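You operate a simulated robot arm through the tools that you are given. There is no shell and no other tool. Be economical: measure what you need, move in short steps, check, and stop when the job is done.

Carry out the task below with a simulated robot arm. There is one attempt and no reset: what you move stays moved.

TASK
Stand the yellow scrubber beside the blue sponge. It goes on the side that lies toward x +0.7, y +0.7 (a direction in the base frame), with about 3 cm between them.

It is judged by the outcome, as a careful person would: the job done as asked, and still so three seconds after it is handed in. It fails if anything else is knocked over, pushed out of place, dropped, spilled or broken.

THE ROBOT
A 6-joint arm with a two-finger parallel gripper, fixed in place. Base frame: the origin is at the foot of the arm, x ahead of it, y to its left, z up; the work surface is at about z = 0. Lengths are in mm, angles in degrees, forces in N, time in s.
With the tool pointing down near the work surface it reaches from about 160 to 420 mm from the base axis. Its first joint turns from -66.0 to 66.0 degrees. Payload 1.57 kg.
Tool frame: the origin (TCP) lies between the finger pads and is the grasp point; the fingertips stand 30 mm ahead of it; z points along the fingers, y is the line along which they close. The gripper opens to 80 mm. The fingers are 17 mm wide and 12 mm thick; the gripper's body (40 by 82 mm) begins 80 mm behind the TCP.
Orientation is told as [roll, pitch, yaw] about the base's x, y, z axes, in that order, counted from this pose: with the fingers straight down and closing along the base's y, the tool's x points along the base's -x, its y along +y and its z along -z.

THE INTERFACE
- The arm moves only by the tool nudge_tool. Its argument "motion" is a list of rows, each a list of 2 entries, a list of its own where there are three numbers: the shift along the tool's x, y, z in mm, then the turn, a rotation vector about the tool's x, y, z in degrees. In form: [[[tx, ty, tz], [rx, ry, rz]], ...]. A call has 1 to 10 rows; each row shifts and turns the commanded pose from where the row before left it, along the tool's axes as they then stand. "grip" is the opening, from 0 (shut) to 1 (fully open), set as the call begins (left out, the last holds). A row lasts 0.2 s, in which the tool goes at most 50 mm and 8.6 degrees; a call with a longer step from one row to the next is refused whole, and so is a gripper value outside its range. A pose out of reach is approached as far as the arm can. The call stops where the force on the tool passes 40 N (or 10 N more than at its start, if that is more) or the arm is blocked; 0.2 s more then pass. The fingers move at their own pace (about 153 mm/s each) and stop on an object; they squeeze with about 39 N. The grip force told is the motor's: it shows also when the fingers shut on nothing. Time passes only in rows, and 0.2 s behind the last, so rows that do not move let the fingers close. It gives the time, the measured TCP pose, the force on the tool (base axes), the opening and the grip force at its end, in the units of the frame above (readings bear some noise).
- Cameras (640 x 400 px; columns grow to the right, rows downward): "scene" is fixed at [58.1, -337.8, 417.2]; the picture's right is [0.72, -0.70, 0.00], its down [-0.45, -0.46, -0.77] and it looks along [0.54, 0.55, -0.64] (base axes); focal length 265 px, centre (320, 200). "wrist" rides on the gripper at [-32, 0, -78] in the tool frame; the picture's right is [0.00, -1.00, 0.00], its down [0.97, 0.00, -0.24] and it looks along [0.24, 0.00, 0.97] (tool axes); focal length 218 px, centre (320, 200).
- snapshot(camera): a new picture of that camera. No time passes.
- probe_pixels(camera, pixels): for up to 12 pixels [column, row] of the newest picture of that camera ("zoom" is the newest enlarged one), the place [x, y, z] in the base frame of the surface seen there, good to about 2 mm. No time passes.
- zoom(camera, box): a new picture of the part [left, top, right, bottom] of that camera's present view, enlarged. No time passes.
- hand_in(): hands the job in; it is judged then, once.

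Work in short steps. Measure before you move; look again where a grasp or a placing could have gone wrong, and mend it. You have 60 turns and 30 pictures in all, the two below and enlarged ones among them. Open the gripper and draw the arm clear of the work before you hand the job in, unless the task says otherwise; then end with one line.

The tools are called after ">>>" as a command line: name --argument value ..., lists and objects as JSON in quotes. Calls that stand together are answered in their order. nudge_tool: Moves the arm, as the interface text tells. Its arguments: {"type":"object","properties":{"motion":{"type":"array","items":{"type":"array"}},"grip":{"type":"number"}},"required":["motion"]} The other tools are called the same way: snapshot (camera) takes a picture; probe_pixels (camera, pixels) gives the place of the surface under pixels of a picture; zoom (camera, box) takes an enlarged picture of a part of a camera's view; hand_in () hands the job in.

At the start:

```text
time_s: 0.0
ee_pos: [271.9, 63.1, 196.7]
orientation: [0.1, -0.1, -0.1]
contact_force: [0.4, 0.0, -0.1]
gripper_width: 79.9
grip_force: 0.1
```

scene: 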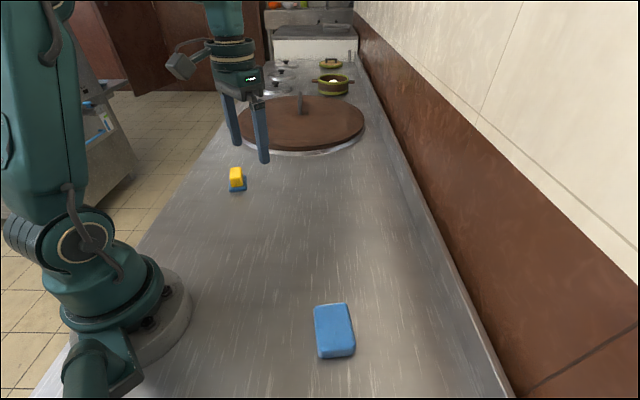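
wrist: 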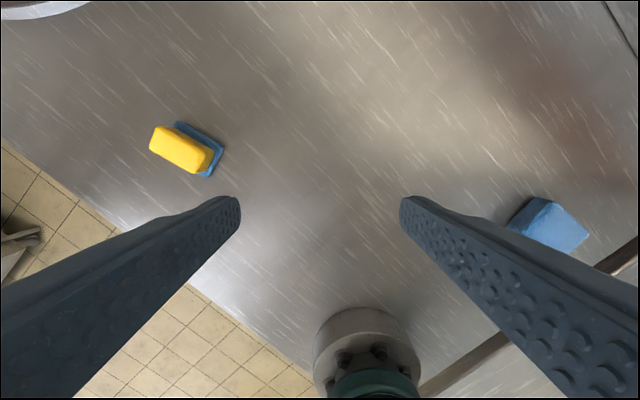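

The yellow scrubber is near scene (237,178) and the blue sponge near (334,330). I enlarge both and measure.

>>> zoom --camera "scene" --box '[205, 155, 269, 195]'

>>> probe_pixels --camera "scene" --pixels '[[316, 308], [346, 304], [353, 346], [321, 355], [334, 330], [355, 353], [322, 360], [237, 171], [237, 182], [237, 189], [300, 260]]'

>>> probe_pixels --camera "wrist" --pixels '[[152, 145], [160, 128], [211, 152], [200, 172], [180, 150], [180, 124], [223, 147], [210, 175], [545, 205], [585, 235], [570, 245], [525, 235]]'

```text
10.00 times, centred on (237, 175) of scene
```

zoom: 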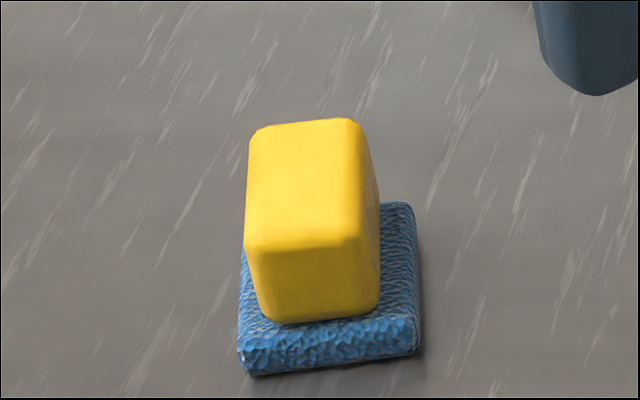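

```text
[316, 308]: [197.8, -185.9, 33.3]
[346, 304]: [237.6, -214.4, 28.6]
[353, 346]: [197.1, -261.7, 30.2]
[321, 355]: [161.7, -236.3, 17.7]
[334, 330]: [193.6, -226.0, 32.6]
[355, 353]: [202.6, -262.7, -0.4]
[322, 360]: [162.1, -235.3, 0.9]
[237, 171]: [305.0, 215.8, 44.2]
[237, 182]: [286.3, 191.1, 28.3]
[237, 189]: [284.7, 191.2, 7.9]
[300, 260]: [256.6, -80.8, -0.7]
```

```text
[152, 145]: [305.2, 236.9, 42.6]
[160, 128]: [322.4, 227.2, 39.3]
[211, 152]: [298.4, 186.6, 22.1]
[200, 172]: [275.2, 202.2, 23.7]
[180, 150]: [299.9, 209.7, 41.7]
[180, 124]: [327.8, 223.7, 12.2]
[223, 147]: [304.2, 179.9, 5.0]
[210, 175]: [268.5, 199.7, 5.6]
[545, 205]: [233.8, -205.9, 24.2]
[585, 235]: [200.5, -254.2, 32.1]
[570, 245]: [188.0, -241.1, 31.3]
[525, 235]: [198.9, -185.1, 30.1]
```

I probe the enlarged picture for the scrubber's shape, and take an enlarged wrist view of it.

>>> probe_pixels --camera "zoom" --pixels '[[252, 235], [355, 235], [260, 135], [345, 128], [262, 310], [370, 300], [372, 200], [242, 350], [415, 335], [405, 210], [245, 270], [240, 372]]'

>>> zoom --camera "wrist" --box '[130, 100, 258, 180]'

```text
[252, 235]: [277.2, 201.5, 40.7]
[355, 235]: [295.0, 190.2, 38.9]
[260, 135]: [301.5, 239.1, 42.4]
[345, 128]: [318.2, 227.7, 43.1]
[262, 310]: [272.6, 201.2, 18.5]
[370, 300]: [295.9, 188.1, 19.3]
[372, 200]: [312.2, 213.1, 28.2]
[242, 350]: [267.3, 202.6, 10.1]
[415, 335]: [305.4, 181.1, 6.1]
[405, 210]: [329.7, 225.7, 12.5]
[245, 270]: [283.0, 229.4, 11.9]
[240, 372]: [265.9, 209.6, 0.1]
```

```text
5.00 times, centred on (194, 140) of wrist
```

zoom: 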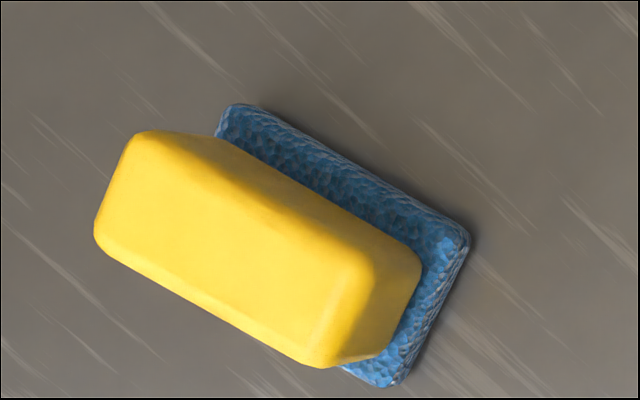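

The scrubber is one piece: a blue pad (~44x53 mm) with a yellow handle about 27 wide, z 12–43, centred near (298,215), its long axis at about 60°. I move above it and turn the fingers across the handle.

>>> nudge_tool --grip 1 --motion '[[[-6.6, 38, 19], [0, 0, 0]], [[-6.6, 38, 19], [0, 0, 0]], [[-6.6, 38, 19], [0, 0, 0]], [[-6.6, 38, 19], [0, 0, 0]], [[0, 0, 0], [0, 0, -7.5]], [[0, 0, 0], [0, 0, -7.5]], [[0, 0, 0], [0, 0, -7.5]], [[0, 0, 0], [0, 0, -7.5]], [[0, 0, 0], [0, 0, -7.5]], [[0, 0, 0], [0, 0, -7.5]]]'

>>> nudge_tool --motion '[[[0, 0, 0], [0, 0, -7.5]], [[0, 0, 0], [0, 0, -7.5]], [[0, 0, 0], [0, 0, 0]]]'

>>> snapshot --camera "wrist"

>>> zoom --camera "scene" --box '[286, 290, 382, 370]'

```text
time_s: 2.2
ee_pos: [300.2, 216.1, 122.5]
orientation: [0.0, -0.1, 45.1]
contact_force: [0.4, 0.7, -0.5]
gripper_width: 79.8
grip_force: 0.0
```

```text
time_s: 3.0
ee_pos: [300.5, 216.6, 122.7]
orientation: [0.0, -0.1, 59.9]
contact_force: [-0.3, 0.5, 1.3]
gripper_width: 80.2
grip_force: 0.2
```

```text
25 pictures are left
```

wrist: 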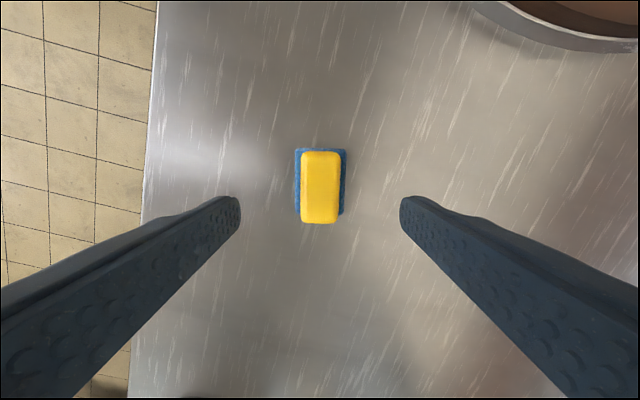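

```text
5.00 times, centred on (334, 330) of scene
```

zoom: 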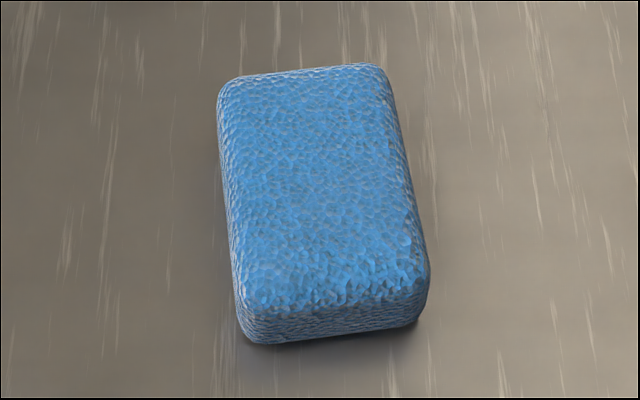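

The handle is aligned with the fingers (rows 152–222, columns 301–340). I measure its edges and the sponge's outline exactly.

>>> probe_pixels --camera "wrist" --pixels '[[304, 190], [320, 190], [337, 190], [320, 155], [320, 208], [320, 220], [298, 185], [343, 185], [296, 152], [345, 152], [343, 212], [345, 225]]'

>>> probe_pixels --camera "zoom" --pixels '[[235, 85], [300, 72], [375, 72], [222, 120], [232, 220], [240, 280], [390, 110], [420, 250], [425, 300], [412, 322], [340, 335], [252, 340]]'

```text
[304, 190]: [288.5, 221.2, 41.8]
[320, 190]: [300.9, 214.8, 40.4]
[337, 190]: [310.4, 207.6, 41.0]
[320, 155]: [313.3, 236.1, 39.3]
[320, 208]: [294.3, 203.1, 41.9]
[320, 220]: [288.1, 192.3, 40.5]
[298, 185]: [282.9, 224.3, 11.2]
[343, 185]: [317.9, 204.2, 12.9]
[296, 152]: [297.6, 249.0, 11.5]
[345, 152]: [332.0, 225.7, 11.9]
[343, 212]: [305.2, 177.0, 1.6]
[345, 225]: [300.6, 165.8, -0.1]
```

```text
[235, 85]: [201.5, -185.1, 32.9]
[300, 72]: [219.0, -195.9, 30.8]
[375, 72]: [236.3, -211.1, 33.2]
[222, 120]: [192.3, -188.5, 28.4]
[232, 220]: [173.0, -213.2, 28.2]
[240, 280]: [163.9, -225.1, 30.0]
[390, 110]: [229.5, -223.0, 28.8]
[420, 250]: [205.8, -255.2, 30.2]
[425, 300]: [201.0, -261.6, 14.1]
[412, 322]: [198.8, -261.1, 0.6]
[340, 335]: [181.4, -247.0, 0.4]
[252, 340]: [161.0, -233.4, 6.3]
```

Handle centre is (300.3,214.5); pad is ~42x56. Sponge centre is (199.8,-220.7), long axis at 53°, so the target for the scrubber's centre is (264,-156) at yaw 53. I descend so the fingertips stop about 4 mm above the pad.

>>> nudge_tool --motion '[[[1.7, -0.9, 25], [0, 0, 0]], [[0, 0, 25], [0, 0, 0]], [[0, 0, 15], [0, 0, 0]], [[0, 0, 10], [0, 0, 0]], [[0, 0, 0], [0, 0, 0]]]'

>>> snapshot --camera "wrist"

```text
time_s: 4.2
ee_pos: [299.6, 213.2, 47.2]
orientation: [0.0, 0.0, 59.9]
contact_force: [0.3, 0.2, -0.8]
gripper_width: 80.1
grip_force: 0.0
```

```text
23 pictures are left
```

wrist: 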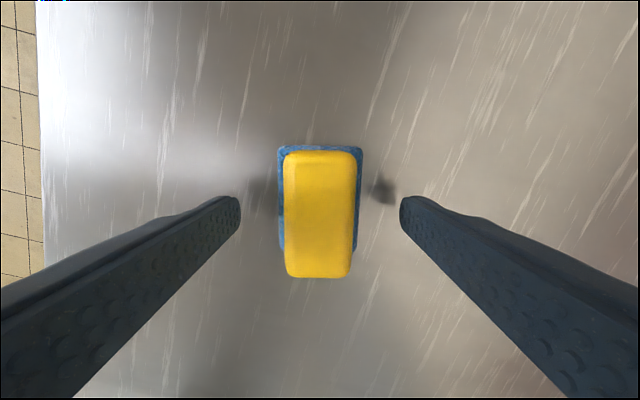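

The handle lies centred between the fingers. I close on it.

>>> nudge_tool --grip 0 --motion '[[[0, 0, 0], [0, 0, 0]], [[0, 0, 0], [0, 0, 0]], [[0, 0, 0], [0, 0, 0]]]'

>>> nudge_tool --motion '[[[0, 0, -10], [0, 0, 0]], [[0, 0, -20], [0, 0, 0]], [[0, 0, -30], [0, 0, 0]], [[0, 0, 0], [0, 0, 0]]]'

>>> zoom --camera "scene" --box '[173, 110, 301, 190]'

```text
time_s: 5.0
ee_pos: [299.2, 212.8, 45.5]
orientation: [0.1, -0.2, 60.0]
contact_force: [0.2, 0.8, -0.2]
gripper_width: 28.9
grip_force: 38.9
```

```text
time_s: 6.0
ee_pos: [299.6, 214.8, 106.8]
orientation: [0.0, -0.1, 59.9]
contact_force: [0.0, -0.8, 1.5]
gripper_width: 0.1
grip_force: 20.9
```

```text
5.00 times, centred on (237, 150) of scene
```

zoom: 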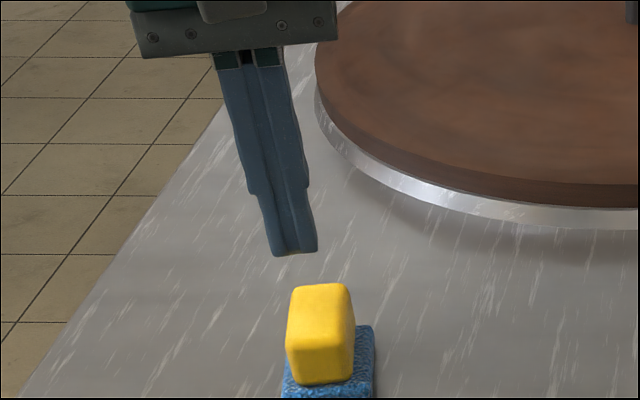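

The grip slipped off on lifting; the scrubber still stands. I check whether it shifted and look at the handle's shape.

>>> zoom --camera "scene" --box '[213, 160, 261, 190]'

>>> snapshot --camera "wrist"

>>> probe_pixels --camera "wrist" --pixels '[[300, 190], [320, 170], [320, 190], [340, 190]]'

```text
13.33 times, centred on (237, 175) of scene
```

zoom: 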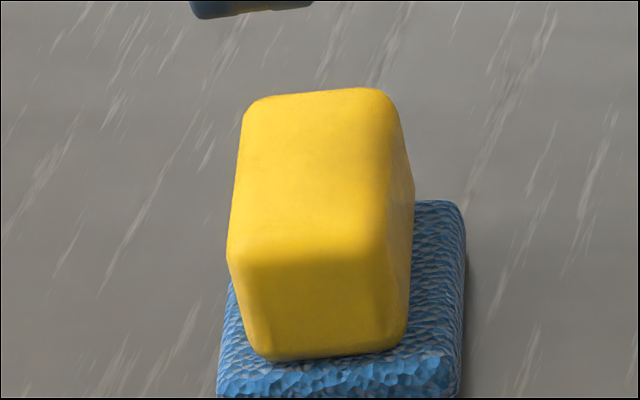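

```text
20 pictures are left
```

wrist: 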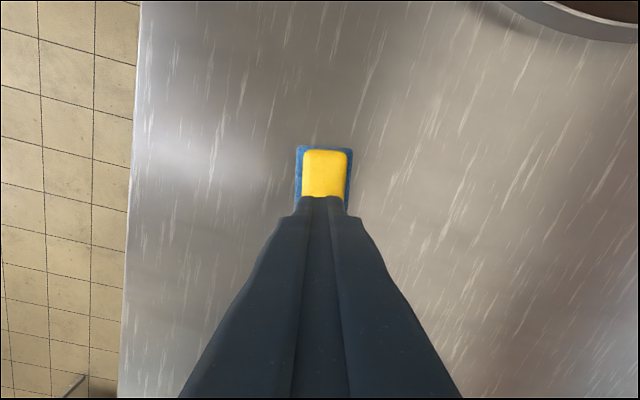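

```text
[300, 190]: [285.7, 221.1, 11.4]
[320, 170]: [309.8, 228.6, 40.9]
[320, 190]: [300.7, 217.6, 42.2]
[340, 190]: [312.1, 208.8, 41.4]
```

It did not move. I reopen, go down slightly deeper, close and lift slowly in small steps to see if it holds.

>>> nudge_tool --grip 1 --motion '[[[0, 0, 0], [0, 0, 0]], [[0, 0, 0], [0, 0, 0]], [[0, 0, 25], [0, 0, 0]], [[0, 0, 20], [0, 0, 0]], [[0, 0, 12], [0, 0, 0]], [[0, 0, 5], [0, 0, 0]], [[0, 0, 0], [0, 0, 0]]]'

>>> nudge_tool --grip 0 --motion '[[[0, 0, 0], [0, 0, 0]], [[0, 0, 0], [0, 0, 0]], [[0, 0, 0], [0, 0, 0]], [[0, 0, 0], [0, 0, 0]]]'

>>> nudge_tool --motion '[[[0, 0, -1], [0, 0, 0]], [[0, 0, -1], [0, 0, 0]], [[0, 0, -2], [0, 0, 0]], [[0, 0, -2], [0, 0, 0]], [[0, 0, -2], [0, 0, 0]], [[0, 0, 0], [0, 0, 0]]]'

>>> zoom --camera "scene" --box '[205, 145, 269, 195]'

```text
time_s: 7.6
ee_pos: [298.9, 213.9, 43.6]
orientation: [0.0, -0.1, 59.9]
contact_force: [-0.6, -0.1, 0.2]
gripper_width: 80.0
grip_force: 0.0
```

```text
time_s: 8.6
ee_pos: [298.1, 215.2, 45.8]
orientation: [0.0, 0.0, 59.9]
contact_force: [-0.8, -0.6, -0.4]
gripper_width: 29.0
grip_force: 39.2
```

```text
time_s: 10.0
ee_pos: [298.9, 214.1, 53.1]
orientation: [0.0, 0.0, 60.0]
contact_force: [0.4, 0.8, -0.4]
gripper_width: 28.9
grip_force: 38.4
```

```text
8.00 times, centred on (237, 170) of scene
```

zoom: 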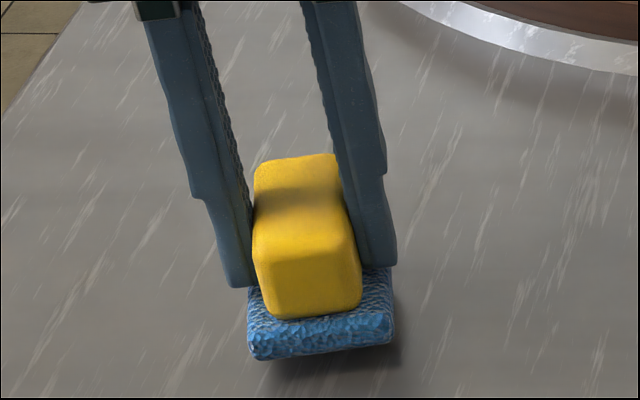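

It now seems lifted (shadow beneath the pad). I check heights and raise slowly.

>>> probe_pixels --camera "zoom" --pixels '[[295, 180], [305, 230], [320, 340], [262, 350], [300, 360], [320, 290]]'

>>> nudge_tool --motion '[[[0, 0, -2], [0, 0, 0]], [[0, 0, -3], [0, 0, 0]], [[0, 0, -3], [0, 0, 0]], [[0, 0, -3], [0, 0, 0]], [[0, 0, -3], [0, 0, 0]], [[0, 0, -2], [0, 0, 0]], [[0, 0, 0], [0, 0, 0]]]'

>>> zoom --camera "scene" --box '[205, 145, 269, 195]'

>>> probe_pixels --camera "zoom" --pixels '[[295, 160], [305, 200], [310, 240], [320, 260], [320, 300], [320, 330]]'

```text
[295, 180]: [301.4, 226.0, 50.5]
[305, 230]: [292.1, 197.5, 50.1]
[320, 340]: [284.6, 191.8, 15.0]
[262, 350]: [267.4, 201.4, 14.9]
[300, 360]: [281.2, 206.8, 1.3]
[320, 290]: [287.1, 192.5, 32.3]
```

```text
time_s: 11.6
ee_pos: [299.5, 213.9, 69.4]
orientation: [-0.1, 0.0, 59.9]
contact_force: [0.2, 0.4, -1.0]
gripper_width: 29.0
grip_force: 38.6
```

```text
8.00 times, centred on (237, 170) of scene
```

zoom: 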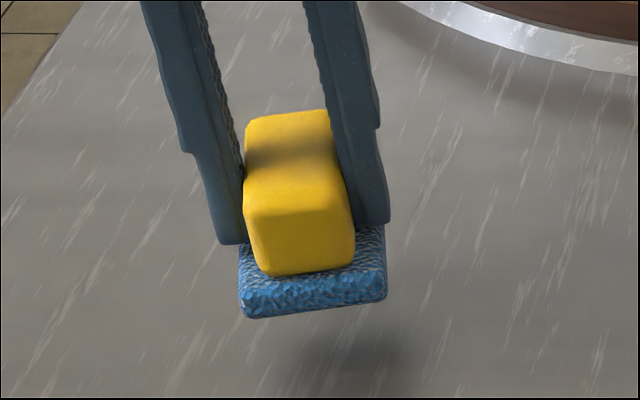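

```text
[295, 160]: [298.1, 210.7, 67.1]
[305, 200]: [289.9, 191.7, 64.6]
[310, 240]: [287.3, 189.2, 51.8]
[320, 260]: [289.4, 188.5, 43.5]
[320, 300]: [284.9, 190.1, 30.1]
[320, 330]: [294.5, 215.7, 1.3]
```

Held firmly with the pad about 25 mm up. I carry it gently toward the target, with gradual speed changes, and check the grip.

>>> nudge_tool --motion '[[[2.7, -1.25, -1], [0, 0, 0]], [[5.45, -2.5, -2], [0, 0, 0]], [[9.09, -4.16, -2], [0, 0, 0]], [[9.09, -4.16, -2], [0, 0, 0]], [[9.09, -4.16, -2], [0, 0, 0]], [[9.09, -4.16, -1], [0, 0, 0]], [[9.09, -4.16, 0], [0, 0, 0]], [[9.09, -4.16, 0], [0, 0, 0]], [[5.45, -2.5, 0], [0, 0, 0]], [[2.7, -1.25, 0], [0, 0, 0]]]'

>>> snapshot --camera "scene"

```text
time_s: 13.8
ee_pos: [291.5, 135.7, 78.8]
orientation: [-0.1, 0.0, 59.8]
contact_force: [-0.5, 0.2, -0.7]
gripper_width: 28.6
grip_force: 39.1
```

```text
17 pictures are left
```

scene: 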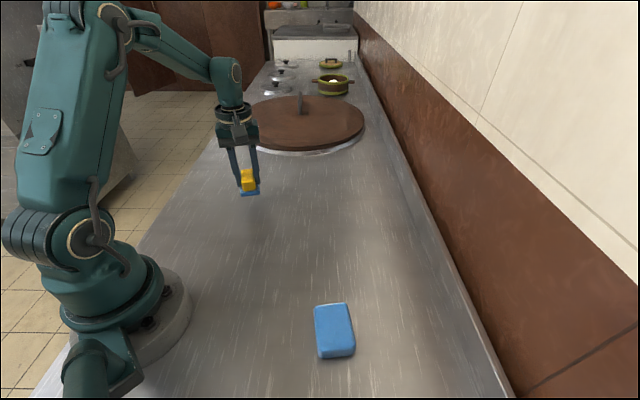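

The grip holds. I continue the same way in two more stretches.

>>> nudge_tool --motion '[[[3.6, -1.7, 0], [0, 0, 0]], [[7.3, -3.3, 0], [0, 0, 0]], [[10.9, -5.0, 0], [0, 0, 0]], [[10.9, -5.0, 0], [0, 0, 0]], [[10.9, -5.0, 0], [0, 0, 0]], [[10.9, -5.0, 0], [0, 0, 0]], [[10.9, -5.0, 0], [0, 0, 0]], [[10.9, -5.0, 0], [0, 0, 0]], [[7.3, -3.3, 0], [0, 0, 0]], [[3.6, -1.7, 0], [0, 0, 0]]]'

>>> nudge_tool --motion '[[[3.6, -1.7, 0], [0, 0, 0]], [[7.3, -3.3, 0], [0, 0, 0]], [[10.9, -5.0, 0], [0, 0, 0]], [[10.9, -5.0, 0], [0, 0, 0]], [[10.9, -5.0, 0], [0, 0, 0]], [[10.9, -5.0, 0], [0, 0, 0]], [[10.9, -5.0, 0], [0, 0, 0]], [[10.9, -5.0, 0], [0, 0, 0]], [[7.3, -3.3, 0], [0, 0, 0]], [[3.6, -1.7, 0], [0, 0, 0]]]'

>>> snapshot --camera "scene"

```text
time_s: 16.0
ee_pos: [284.5, 40.8, 78.8]
orientation: [-0.1, -0.1, 59.9]
contact_force: [0.7, 0.6, -0.9]
gripper_width: 28.9
grip_force: 38.4
```

```text
time_s: 18.2
ee_pos: [274.8, -55.7, 79.0]
orientation: [0.0, 0.0, 59.9]
contact_force: [-0.4, -0.2, -0.6]
gripper_width: 28.9
grip_force: 38.6
```

```text
16 pictures are left
```

scene: 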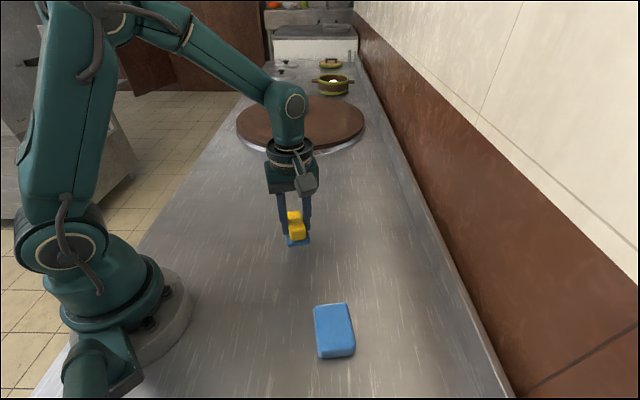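

Now the last stretch of about 101 mm, then a 7° turn to line up with the sponge.

>>> nudge_tool --motion '[[[3.9, -1.7, 0], [0, 0, 0]], [[7.7, -3.3, 0], [0, 0, 0]], [[11.6, -5.0, 0], [0, 0, 0]], [[11.6, -5.0, 0], [0, 0, 0]], [[11.6, -5.0, 0], [0, 0, 0]], [[11.6, -5.0, 0], [0, 0, 0]], [[11.6, -5.0, 0], [0, 0, 0]], [[11.6, -5.0, 0], [0, 0, 0]], [[7.7, -3.3, 0], [0, 0, 0]], [[3.9, -1.7, 0], [0, 0, 0]]]'

>>> nudge_tool --motion '[[[0, 0, 0], [0, 0, 1]], [[0, 0, 0], [0, 0, 1.5]], [[0, 0, 0], [0, 0, 2]], [[0, 0, 0], [0, 0, 1.5]], [[0, 0, 0], [0, 0, 1]], [[0, 0, 0], [0, 0, 0]]]'

>>> zoom --camera "scene" --box '[256, 240, 400, 370]'

```text
time_s: 20.4
ee_pos: [262.2, -155.7, 79.0]
orientation: [-0.1, -0.1, 59.9]
contact_force: [0.4, 0.3, -0.6]
gripper_width: 29.0
grip_force: 38.1
```

```text
time_s: 21.8
ee_pos: [261.7, -156.1, 78.5]
orientation: [0.0, -0.1, 52.9]
contact_force: [-0.2, 0.0, -0.9]
gripper_width: 28.8
grip_force: 38.8
```

```text
3.08 times, centred on (328, 305) of scene
```

zoom: 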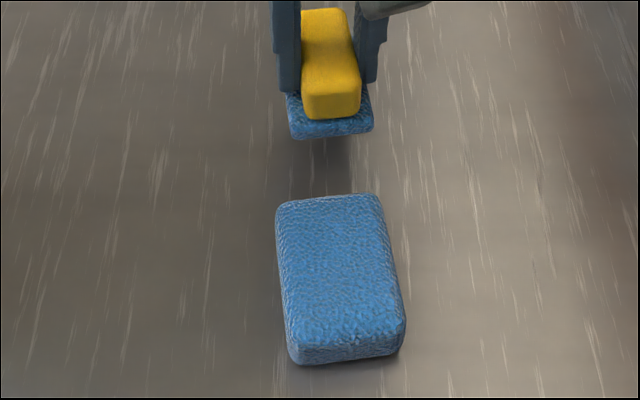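

Aligned and in line. I measure the pad's near edge and the sponge's facing edge.

>>> probe_pixels --camera "zoom" --pixels '[[293, 130], [330, 130], [370, 125], [300, 137], [335, 134], [300, 199], [335, 194], [365, 194], [330, 105], [330, 60]]'

```text
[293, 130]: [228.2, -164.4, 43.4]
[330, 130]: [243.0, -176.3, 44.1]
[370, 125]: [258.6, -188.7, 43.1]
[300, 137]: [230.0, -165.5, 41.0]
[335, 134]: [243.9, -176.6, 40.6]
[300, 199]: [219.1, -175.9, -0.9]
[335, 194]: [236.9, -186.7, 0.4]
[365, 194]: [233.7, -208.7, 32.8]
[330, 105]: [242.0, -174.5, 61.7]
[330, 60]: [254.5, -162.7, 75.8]
```

The gap measures about 29 mm, good. I lower gently by 33 mm (it was raised 34).

>>> nudge_tool --motion '[[[0, 0, 2], [0, 0, 0]], [[0, 0, 4], [0, 0, 0]], [[0, 0, 6], [0, 0, 0]], [[0, 0, 6], [0, 0, 0]], [[0, 0, 5], [0, 0, 0]], [[0, 0, 4], [0, 0, 0]], [[0, 0, 3], [0, 0, 0]], [[0, 0, 2], [0, 0, 0]], [[0, 0, 1], [0, 0, 0]], [[0, 0, 0], [0, 0, 0]]]'

>>> nudge_tool --motion '[[[0, 0, 0.5], [0, 0, 0]], [[0, 0, 0.5], [0, 0, 0]], [[0, 0, 0], [0, 0, 0]]]'

>>> zoom --camera "scene" --box '[256, 240, 400, 370]'

>>> probe_pixels --camera "zoom" --pixels '[[300, 60], [330, 100], [300, 160], [310, 165], [330, 160]]'

```text
time_s: 24.0
ee_pos: [260.4, -155.3, 47.2]
orientation: [0.0, -0.1, 52.9]
contact_force: [0.6, -0.2, -0.6]
gripper_width: 29.1
grip_force: 39.0
```

```text
time_s: 24.8
ee_pos: [262.8, -155.3, 45.0]
orientation: [0.0, -0.1, 52.8]
contact_force: [0.1, -0.2, -0.2]
gripper_width: 29.0
grip_force: 39.0
```

```text
3.08 times, centred on (328, 305) of scene
```

zoom: 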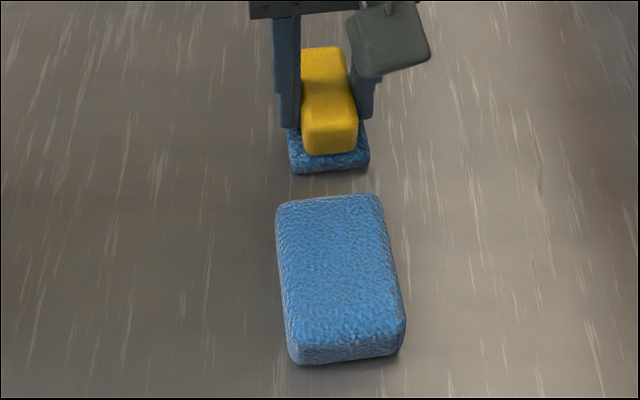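

```text
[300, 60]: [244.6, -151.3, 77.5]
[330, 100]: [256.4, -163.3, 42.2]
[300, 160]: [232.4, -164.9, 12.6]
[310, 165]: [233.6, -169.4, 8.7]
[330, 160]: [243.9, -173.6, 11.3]
```

The handle top reads 42 mm, same as originally, so it is on or within a millimetre of the surface. I press half a millimetre more, then open.

>>> nudge_tool --motion '[[[0, 0, 0.5], [0, 0, 0]], [[0, 0, 0], [0, 0, 0]]]'

>>> nudge_tool --grip 1 --motion '[[[0, 0, 0], [0, 0, 0]], [[0, 0, 0], [0, 0, 0]], [[0, 0, 0], [0, 0, 0]]]'

>>> nudge_tool --motion '[[[0, 0, -15], [0, 0, 0]], [[0, 0, -25], [0, 0, 0]], [[0, 0, -40], [0, 0, 0]], [[0, 0, -40], [0, 0, 0]], [[0, 0, 0], [0, 0, 0]]]'

>>> zoom --camera "scene" --box '[256, 240, 400, 370]'

>>> probe_pixels --camera "zoom" --pixels '[[330, 100], [330, 60], [330, 162], [295, 165], [365, 160], [310, 196], [350, 194]]'

```text
time_s: 25.4
ee_pos: [262.4, -156.6, 44.6]
orientation: [-0.1, -0.1, 52.8]
contact_force: [0.4, -0.6, 3.1]
gripper_width: 28.8
grip_force: 38.8
```

```text
time_s: 26.2
ee_pos: [262.0, -156.0, 44.6]
orientation: [0.0, -0.2, 52.9]
contact_force: [0.8, 0.1, 0.0]
gripper_width: 80.0
grip_force: 0.1
```

```text
time_s: 27.4
ee_pos: [263.3, -155.9, 165.6]
orientation: [0.0, -0.1, 52.9]
contact_force: [0.5, 0.9, -0.5]
gripper_width: 80.3
grip_force: 0.0
```

```text
3.08 times, centred on (328, 305) of scene
```

zoom: 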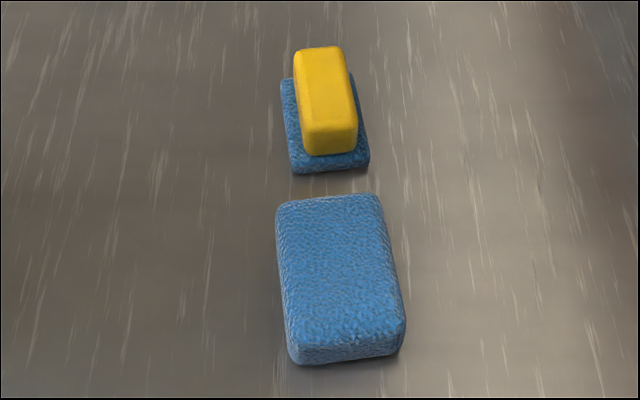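

```text
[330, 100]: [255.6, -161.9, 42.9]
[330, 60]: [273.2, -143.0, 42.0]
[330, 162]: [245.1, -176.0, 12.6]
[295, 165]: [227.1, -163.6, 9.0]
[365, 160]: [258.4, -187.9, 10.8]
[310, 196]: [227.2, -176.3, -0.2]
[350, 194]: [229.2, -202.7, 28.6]
```

The scrubber stands upright and level, with a gap of about 29–30 mm, and the sponge hasn't moved. The arm is clear and the gripper open, so I hand in.

>>> hand_in

```text
The job is handed in.
```

The yellow scrubber now stands upright beside the blue sponge on its (+0.7, +0.7) side, with a measured gap of about 3 cm; the first grip slipped on lifting, but nothing was displaced, and the second held.
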